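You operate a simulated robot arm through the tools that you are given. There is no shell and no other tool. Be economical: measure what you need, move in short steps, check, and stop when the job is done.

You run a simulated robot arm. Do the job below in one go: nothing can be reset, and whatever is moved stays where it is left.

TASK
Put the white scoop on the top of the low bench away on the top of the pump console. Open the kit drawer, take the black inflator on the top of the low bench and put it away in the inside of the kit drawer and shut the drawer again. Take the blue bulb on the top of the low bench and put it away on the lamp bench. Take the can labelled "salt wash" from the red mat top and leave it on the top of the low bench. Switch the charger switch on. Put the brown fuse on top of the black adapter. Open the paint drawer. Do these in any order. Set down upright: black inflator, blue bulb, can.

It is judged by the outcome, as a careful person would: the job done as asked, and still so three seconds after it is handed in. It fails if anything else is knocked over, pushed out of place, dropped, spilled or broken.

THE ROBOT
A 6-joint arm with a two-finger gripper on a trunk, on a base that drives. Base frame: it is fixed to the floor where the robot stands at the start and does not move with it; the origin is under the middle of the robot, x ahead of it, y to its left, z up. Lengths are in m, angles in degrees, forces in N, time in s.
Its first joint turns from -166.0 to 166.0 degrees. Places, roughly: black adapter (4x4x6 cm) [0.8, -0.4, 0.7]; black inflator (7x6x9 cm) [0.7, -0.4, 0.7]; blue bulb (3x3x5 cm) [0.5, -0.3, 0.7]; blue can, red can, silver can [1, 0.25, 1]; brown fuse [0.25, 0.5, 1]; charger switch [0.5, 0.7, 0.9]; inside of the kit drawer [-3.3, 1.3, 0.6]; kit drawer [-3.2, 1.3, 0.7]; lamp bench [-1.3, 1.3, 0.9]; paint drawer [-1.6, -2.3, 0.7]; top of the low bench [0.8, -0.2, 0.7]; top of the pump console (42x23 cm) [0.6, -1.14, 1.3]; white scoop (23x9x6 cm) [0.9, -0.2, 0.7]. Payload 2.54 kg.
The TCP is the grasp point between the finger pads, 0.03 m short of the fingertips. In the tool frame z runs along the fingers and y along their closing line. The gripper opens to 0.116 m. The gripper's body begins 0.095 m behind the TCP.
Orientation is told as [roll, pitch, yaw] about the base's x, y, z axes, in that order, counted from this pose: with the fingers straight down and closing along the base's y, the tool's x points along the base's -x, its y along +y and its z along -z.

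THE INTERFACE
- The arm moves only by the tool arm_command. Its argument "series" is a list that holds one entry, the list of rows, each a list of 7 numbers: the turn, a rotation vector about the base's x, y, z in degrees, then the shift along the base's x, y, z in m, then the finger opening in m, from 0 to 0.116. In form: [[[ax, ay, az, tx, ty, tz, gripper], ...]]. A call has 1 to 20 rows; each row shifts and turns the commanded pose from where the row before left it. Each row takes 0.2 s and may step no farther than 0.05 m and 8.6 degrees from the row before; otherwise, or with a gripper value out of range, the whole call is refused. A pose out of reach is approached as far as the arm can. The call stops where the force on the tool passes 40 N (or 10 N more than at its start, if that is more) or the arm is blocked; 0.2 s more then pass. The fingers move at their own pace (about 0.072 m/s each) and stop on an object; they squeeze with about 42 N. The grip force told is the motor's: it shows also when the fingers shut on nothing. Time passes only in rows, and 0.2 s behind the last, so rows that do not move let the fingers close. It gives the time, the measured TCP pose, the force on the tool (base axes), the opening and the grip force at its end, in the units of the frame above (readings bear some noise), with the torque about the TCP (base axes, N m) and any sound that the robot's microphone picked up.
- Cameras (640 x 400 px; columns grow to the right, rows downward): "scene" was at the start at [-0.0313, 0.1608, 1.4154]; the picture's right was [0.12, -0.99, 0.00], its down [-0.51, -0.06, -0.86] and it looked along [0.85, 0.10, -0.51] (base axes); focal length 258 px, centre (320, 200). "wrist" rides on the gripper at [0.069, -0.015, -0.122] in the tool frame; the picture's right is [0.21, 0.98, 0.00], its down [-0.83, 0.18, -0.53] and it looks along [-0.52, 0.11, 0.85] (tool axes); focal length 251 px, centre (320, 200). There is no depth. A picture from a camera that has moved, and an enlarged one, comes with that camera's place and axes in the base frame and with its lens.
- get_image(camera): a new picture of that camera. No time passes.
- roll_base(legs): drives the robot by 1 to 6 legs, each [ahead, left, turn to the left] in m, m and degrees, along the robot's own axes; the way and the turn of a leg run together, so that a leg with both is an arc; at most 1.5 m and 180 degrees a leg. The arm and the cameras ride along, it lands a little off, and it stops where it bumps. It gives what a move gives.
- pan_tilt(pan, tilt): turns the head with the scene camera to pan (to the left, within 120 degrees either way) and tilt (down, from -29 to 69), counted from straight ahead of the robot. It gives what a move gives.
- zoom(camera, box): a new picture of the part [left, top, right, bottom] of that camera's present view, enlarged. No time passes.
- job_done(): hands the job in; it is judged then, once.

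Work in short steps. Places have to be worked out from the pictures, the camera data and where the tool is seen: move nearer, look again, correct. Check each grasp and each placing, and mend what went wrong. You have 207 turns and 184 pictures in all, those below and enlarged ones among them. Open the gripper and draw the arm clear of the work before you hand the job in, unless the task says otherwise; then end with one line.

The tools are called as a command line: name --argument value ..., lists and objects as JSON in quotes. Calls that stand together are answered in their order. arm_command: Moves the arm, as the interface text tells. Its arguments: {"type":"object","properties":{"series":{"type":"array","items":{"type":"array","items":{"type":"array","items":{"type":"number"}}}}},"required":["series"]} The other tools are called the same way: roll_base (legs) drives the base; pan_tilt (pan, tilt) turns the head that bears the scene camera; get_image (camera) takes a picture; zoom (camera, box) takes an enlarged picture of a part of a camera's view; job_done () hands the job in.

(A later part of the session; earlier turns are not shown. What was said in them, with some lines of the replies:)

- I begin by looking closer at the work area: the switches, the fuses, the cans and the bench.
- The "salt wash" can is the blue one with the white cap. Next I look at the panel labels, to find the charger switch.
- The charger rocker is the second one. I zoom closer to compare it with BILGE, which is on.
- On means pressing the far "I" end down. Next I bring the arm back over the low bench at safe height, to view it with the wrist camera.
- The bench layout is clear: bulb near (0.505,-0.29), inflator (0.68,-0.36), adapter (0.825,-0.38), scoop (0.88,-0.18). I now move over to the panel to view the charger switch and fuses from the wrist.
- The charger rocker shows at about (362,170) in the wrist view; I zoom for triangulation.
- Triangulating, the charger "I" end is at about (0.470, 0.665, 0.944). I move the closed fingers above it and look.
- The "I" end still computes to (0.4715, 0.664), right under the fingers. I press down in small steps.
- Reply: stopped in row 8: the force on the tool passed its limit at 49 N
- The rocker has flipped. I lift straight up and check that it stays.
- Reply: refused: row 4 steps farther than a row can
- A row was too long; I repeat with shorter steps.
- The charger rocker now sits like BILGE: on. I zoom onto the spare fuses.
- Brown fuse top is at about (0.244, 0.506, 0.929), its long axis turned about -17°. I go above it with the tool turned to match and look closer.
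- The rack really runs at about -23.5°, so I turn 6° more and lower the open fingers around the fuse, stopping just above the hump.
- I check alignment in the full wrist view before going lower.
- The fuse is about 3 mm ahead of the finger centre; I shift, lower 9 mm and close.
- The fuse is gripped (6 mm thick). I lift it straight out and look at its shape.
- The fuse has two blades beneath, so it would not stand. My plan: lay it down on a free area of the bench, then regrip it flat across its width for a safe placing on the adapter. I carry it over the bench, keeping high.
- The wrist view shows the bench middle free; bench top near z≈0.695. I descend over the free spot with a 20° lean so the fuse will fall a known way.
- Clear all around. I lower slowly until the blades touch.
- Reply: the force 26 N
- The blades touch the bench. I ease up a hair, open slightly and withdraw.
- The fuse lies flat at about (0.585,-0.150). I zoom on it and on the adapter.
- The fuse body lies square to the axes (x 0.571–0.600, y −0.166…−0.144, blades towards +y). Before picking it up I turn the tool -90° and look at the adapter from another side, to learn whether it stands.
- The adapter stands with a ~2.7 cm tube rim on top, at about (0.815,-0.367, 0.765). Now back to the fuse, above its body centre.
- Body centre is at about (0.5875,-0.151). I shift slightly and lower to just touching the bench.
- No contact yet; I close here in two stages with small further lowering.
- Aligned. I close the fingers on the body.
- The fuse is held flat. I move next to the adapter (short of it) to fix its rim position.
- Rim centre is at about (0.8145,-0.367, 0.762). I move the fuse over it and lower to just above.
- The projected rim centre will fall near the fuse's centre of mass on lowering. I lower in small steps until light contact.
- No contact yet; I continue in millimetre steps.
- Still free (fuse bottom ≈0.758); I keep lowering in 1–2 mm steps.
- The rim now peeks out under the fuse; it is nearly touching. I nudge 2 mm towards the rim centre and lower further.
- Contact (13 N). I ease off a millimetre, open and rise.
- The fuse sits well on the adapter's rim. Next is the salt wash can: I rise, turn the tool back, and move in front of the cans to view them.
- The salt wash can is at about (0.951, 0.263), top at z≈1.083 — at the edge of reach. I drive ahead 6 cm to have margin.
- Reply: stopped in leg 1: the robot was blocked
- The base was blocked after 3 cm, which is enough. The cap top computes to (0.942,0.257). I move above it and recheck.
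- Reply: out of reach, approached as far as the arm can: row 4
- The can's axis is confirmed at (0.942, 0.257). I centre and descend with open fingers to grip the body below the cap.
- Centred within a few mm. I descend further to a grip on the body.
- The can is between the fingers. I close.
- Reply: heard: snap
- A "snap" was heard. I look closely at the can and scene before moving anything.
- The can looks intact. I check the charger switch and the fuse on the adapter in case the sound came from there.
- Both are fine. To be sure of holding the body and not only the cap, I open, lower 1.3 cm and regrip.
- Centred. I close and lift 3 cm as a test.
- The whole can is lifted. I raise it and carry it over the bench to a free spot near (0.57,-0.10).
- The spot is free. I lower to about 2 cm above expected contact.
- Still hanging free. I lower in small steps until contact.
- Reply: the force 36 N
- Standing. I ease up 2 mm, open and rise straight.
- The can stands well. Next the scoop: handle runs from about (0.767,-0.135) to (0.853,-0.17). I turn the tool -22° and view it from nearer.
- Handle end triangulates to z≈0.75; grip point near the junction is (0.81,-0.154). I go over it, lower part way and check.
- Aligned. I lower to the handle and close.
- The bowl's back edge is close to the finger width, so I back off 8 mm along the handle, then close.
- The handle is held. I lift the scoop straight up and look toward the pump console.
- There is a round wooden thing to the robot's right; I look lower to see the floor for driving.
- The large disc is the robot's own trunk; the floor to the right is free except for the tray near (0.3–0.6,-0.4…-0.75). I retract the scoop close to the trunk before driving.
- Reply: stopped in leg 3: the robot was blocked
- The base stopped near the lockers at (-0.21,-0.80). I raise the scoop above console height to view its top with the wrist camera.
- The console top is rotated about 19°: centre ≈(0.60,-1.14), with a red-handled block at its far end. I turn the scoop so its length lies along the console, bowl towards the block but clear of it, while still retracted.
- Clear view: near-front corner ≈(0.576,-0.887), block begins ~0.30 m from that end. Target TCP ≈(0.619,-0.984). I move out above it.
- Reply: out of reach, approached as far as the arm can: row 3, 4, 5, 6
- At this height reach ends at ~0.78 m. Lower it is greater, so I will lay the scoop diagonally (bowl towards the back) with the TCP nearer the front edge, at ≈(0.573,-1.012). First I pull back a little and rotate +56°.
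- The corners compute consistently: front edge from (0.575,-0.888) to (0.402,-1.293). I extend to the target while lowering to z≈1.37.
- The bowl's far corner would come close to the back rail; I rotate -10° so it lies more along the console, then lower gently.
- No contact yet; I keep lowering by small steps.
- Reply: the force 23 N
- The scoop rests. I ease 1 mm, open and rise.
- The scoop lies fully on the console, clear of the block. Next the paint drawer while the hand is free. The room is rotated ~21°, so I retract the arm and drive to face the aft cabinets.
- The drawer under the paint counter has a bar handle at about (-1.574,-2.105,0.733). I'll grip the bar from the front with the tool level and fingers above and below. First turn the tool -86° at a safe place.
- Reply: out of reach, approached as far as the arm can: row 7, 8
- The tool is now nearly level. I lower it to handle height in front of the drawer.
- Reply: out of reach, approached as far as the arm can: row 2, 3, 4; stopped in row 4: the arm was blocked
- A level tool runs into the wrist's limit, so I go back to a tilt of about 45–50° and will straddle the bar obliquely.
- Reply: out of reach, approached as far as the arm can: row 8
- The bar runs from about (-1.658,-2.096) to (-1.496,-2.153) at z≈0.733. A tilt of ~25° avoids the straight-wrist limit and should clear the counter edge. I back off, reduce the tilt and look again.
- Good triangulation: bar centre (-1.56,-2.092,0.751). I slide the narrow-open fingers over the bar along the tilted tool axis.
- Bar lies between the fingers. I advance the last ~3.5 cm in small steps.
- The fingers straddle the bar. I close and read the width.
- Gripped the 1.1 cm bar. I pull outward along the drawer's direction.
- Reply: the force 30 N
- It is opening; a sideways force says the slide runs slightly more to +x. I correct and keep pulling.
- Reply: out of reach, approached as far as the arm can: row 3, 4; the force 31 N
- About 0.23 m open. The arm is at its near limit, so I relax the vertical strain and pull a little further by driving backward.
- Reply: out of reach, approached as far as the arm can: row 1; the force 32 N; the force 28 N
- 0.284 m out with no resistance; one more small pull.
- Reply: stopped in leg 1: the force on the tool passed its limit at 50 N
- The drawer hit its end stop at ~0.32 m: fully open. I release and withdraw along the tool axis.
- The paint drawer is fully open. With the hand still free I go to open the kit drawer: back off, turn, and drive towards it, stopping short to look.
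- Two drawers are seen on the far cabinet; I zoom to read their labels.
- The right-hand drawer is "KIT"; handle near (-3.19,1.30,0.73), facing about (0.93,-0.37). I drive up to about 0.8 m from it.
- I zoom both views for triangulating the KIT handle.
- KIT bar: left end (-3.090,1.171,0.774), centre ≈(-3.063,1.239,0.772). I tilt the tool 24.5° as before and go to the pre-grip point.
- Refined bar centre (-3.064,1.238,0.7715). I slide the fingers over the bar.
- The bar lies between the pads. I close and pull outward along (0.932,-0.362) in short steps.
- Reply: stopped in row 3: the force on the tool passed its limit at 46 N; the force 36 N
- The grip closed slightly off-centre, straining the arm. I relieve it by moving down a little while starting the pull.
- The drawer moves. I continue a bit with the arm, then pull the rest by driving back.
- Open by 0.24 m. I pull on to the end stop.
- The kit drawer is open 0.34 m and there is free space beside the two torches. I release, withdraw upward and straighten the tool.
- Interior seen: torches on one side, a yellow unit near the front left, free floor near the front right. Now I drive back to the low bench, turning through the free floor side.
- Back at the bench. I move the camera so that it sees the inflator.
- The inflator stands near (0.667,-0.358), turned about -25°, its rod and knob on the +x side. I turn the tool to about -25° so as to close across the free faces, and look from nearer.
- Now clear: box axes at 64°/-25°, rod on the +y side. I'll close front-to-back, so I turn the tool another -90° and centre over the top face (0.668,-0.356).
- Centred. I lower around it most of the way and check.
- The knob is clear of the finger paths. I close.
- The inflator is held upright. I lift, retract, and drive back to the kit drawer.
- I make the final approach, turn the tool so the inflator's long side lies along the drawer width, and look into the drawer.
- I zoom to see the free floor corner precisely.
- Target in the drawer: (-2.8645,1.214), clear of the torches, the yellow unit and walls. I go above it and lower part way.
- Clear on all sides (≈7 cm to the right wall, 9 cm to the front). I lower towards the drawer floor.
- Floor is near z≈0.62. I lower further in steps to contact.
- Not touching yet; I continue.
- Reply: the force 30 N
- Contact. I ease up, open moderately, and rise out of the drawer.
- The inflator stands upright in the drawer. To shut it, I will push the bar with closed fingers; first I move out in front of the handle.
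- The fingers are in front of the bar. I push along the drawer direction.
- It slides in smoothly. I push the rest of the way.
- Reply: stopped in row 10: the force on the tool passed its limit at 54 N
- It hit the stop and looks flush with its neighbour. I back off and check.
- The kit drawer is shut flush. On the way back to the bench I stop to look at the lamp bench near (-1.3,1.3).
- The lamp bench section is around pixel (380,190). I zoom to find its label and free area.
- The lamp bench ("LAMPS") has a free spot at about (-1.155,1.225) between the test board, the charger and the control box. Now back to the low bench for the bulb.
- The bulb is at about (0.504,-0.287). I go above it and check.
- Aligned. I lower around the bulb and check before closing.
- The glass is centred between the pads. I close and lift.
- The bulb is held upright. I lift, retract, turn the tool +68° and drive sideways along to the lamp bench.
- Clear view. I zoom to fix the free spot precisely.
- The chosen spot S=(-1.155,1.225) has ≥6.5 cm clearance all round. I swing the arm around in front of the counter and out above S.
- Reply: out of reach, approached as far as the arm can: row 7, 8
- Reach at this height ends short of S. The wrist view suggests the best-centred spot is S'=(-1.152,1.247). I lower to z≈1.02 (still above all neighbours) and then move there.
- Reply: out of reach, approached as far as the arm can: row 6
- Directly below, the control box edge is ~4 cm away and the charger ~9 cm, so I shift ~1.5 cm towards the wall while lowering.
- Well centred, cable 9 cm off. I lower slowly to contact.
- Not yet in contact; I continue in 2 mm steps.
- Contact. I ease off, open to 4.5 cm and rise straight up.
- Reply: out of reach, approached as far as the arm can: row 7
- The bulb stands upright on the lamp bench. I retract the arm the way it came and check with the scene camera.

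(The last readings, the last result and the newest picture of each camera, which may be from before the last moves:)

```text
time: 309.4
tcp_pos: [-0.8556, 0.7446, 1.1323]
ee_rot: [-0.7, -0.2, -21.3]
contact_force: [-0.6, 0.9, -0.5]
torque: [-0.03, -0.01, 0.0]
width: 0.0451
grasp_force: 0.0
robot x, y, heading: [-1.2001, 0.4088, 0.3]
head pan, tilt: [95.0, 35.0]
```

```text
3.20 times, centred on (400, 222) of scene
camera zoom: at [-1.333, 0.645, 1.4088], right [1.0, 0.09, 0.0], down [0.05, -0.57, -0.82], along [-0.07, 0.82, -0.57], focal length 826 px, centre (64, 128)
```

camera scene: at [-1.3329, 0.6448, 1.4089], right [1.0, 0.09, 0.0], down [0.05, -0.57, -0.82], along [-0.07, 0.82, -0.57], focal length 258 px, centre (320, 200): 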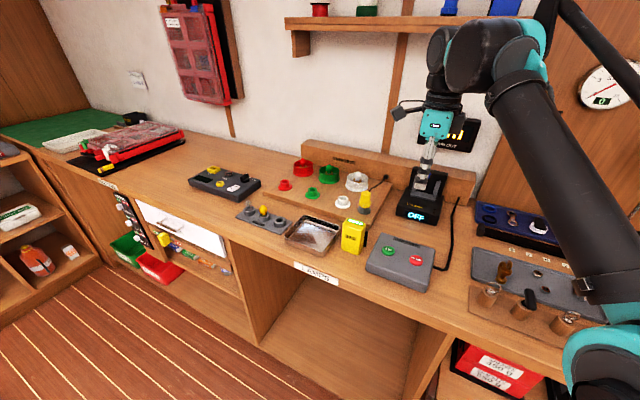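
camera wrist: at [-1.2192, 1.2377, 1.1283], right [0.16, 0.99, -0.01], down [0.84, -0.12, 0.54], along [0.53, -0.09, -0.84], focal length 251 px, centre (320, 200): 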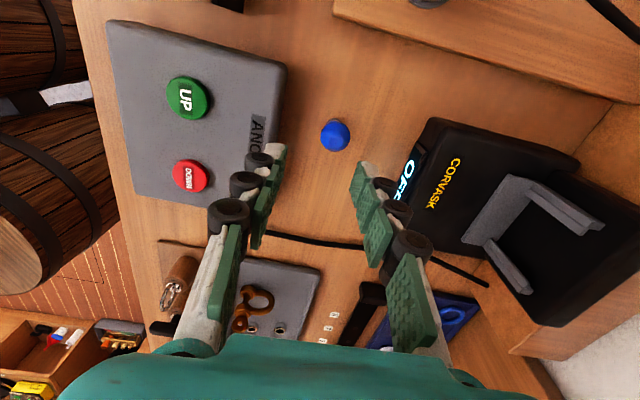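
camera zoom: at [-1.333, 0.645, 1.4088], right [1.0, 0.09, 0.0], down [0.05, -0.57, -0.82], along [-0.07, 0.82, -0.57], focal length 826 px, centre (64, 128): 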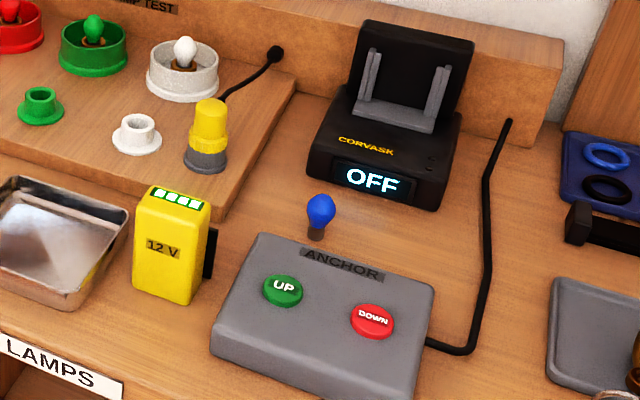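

The bulb stands well. A final look at the paint drawer and the low bench before handing in.

pan_tilt --pan -95 --tilt 20

get_image --camera "scene"

pan_tilt --pan -18 --tilt 12

get_image --camera "scene"

zoom --camera "scene" --box '[200, 160, 420, 300]'

```text
time: 312.2
tcp_pos: [-0.8549, 0.7439, 1.1308]
ee_rot: [-0.6, -0.2, -21.3]
contact_force: [-0.5, 1.1, 0.3]
torque: [-0.01, -0.03, 0.02]
width: 0.0453
grasp_force: 0.1
robot x, y, heading: [-1.2062, 0.41, 0.2]
head pan, tilt: [-95.0, 20.0]
```

```text
16 pictures are left
camera scene: at [-1.3331, 0.4643, 1.4327], right [-1.0, 0.09, 0.0], down [0.03, 0.34, -0.94], along [-0.08, -0.94, -0.34], focal length 258 px, centre (320, 200)
```

scene: 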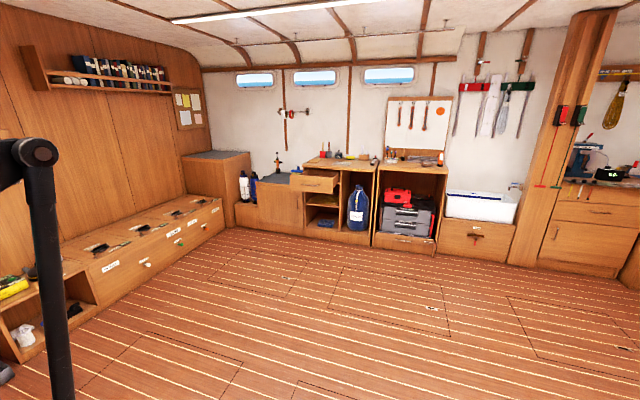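

```text
time: 313.7
tcp_pos: [-0.8553, 0.7453, 1.1316]
ee_rot: [-0.8, -0.1, -21.3]
contact_force: [0.1, -0.1, 0.2]
torque: [0.02, 0.0, 0.0]
width: 0.0452
grasp_force: 0.0
robot x, y, heading: [-1.2043, 0.4091, 0.0]
head pan, tilt: [-18.0, 12.0]
```

```text
15 pictures are left
camera scene: at [-1.2364, 0.5283, 1.4457], right [-0.31, -0.95, 0.0], down [-0.2, 0.06, -0.98], along [0.93, -0.3, -0.21], focal length 258 px, centre (320, 200)
```

scene: 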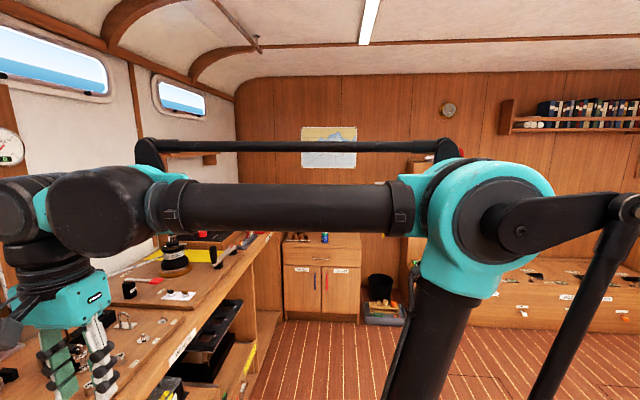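

```text
2.86 times, centred on (310, 230) of scene
camera zoom: at [-1.2364, 0.5283, 1.4457], right [-0.31, -0.95, 0.0], down [-0.2, 0.06, -0.98], along [0.93, -0.3, -0.21], focal length 738 px, centre (349, 114)
```

zoom: 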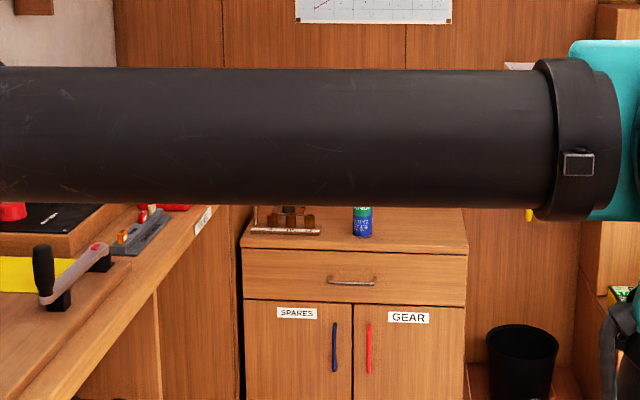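

All is in place: paint drawer open, can upright on the bench. I draw the arm back from the counter and hand in.

arm_command --series '[[[0, 0, 0, 0.008, -0.0435, 0, 0.06], [0, 0, 0, 0.008, -0.0435, 0, 0.06], [0, 0, 0, 0.008, -0.0435, 0, 0.06], [0, 0, 0, 0.008, -0.0435, 0, 0.06], [0, 0, 0, 0.008, -0.0435, 0, 0.06], [0, 0, 0, 0.008, -0.0435, 0, 0.06], [0, 0, 0, 0.008, -0.0435, 0, 0.06], [0, 0, 0, 0, 0, 0, 0.06]]]'

job_done

```text
time: 315.5
tcp_pos: [-0.7942, 0.4355, 1.1314]
ee_rot: [-0.7, -0.2, -21.3]
contact_force: [0.8, -0.9, 0.5]
torque: [0.01, 0.0, 0.02]
width: 0.0599
grasp_force: 0.1
robot x, y, heading: [-1.2019, 0.4086, 0.0]
head pan, tilt: [-18.0, 12.0]
```

```text
The job is handed in.
```

All seven tasks are done and handed in; the one loose end is a "snap" heard when I first gripped the salt wash can, which I could not explain, though the can, the charger switch and the fuse all looked fine afterwards.
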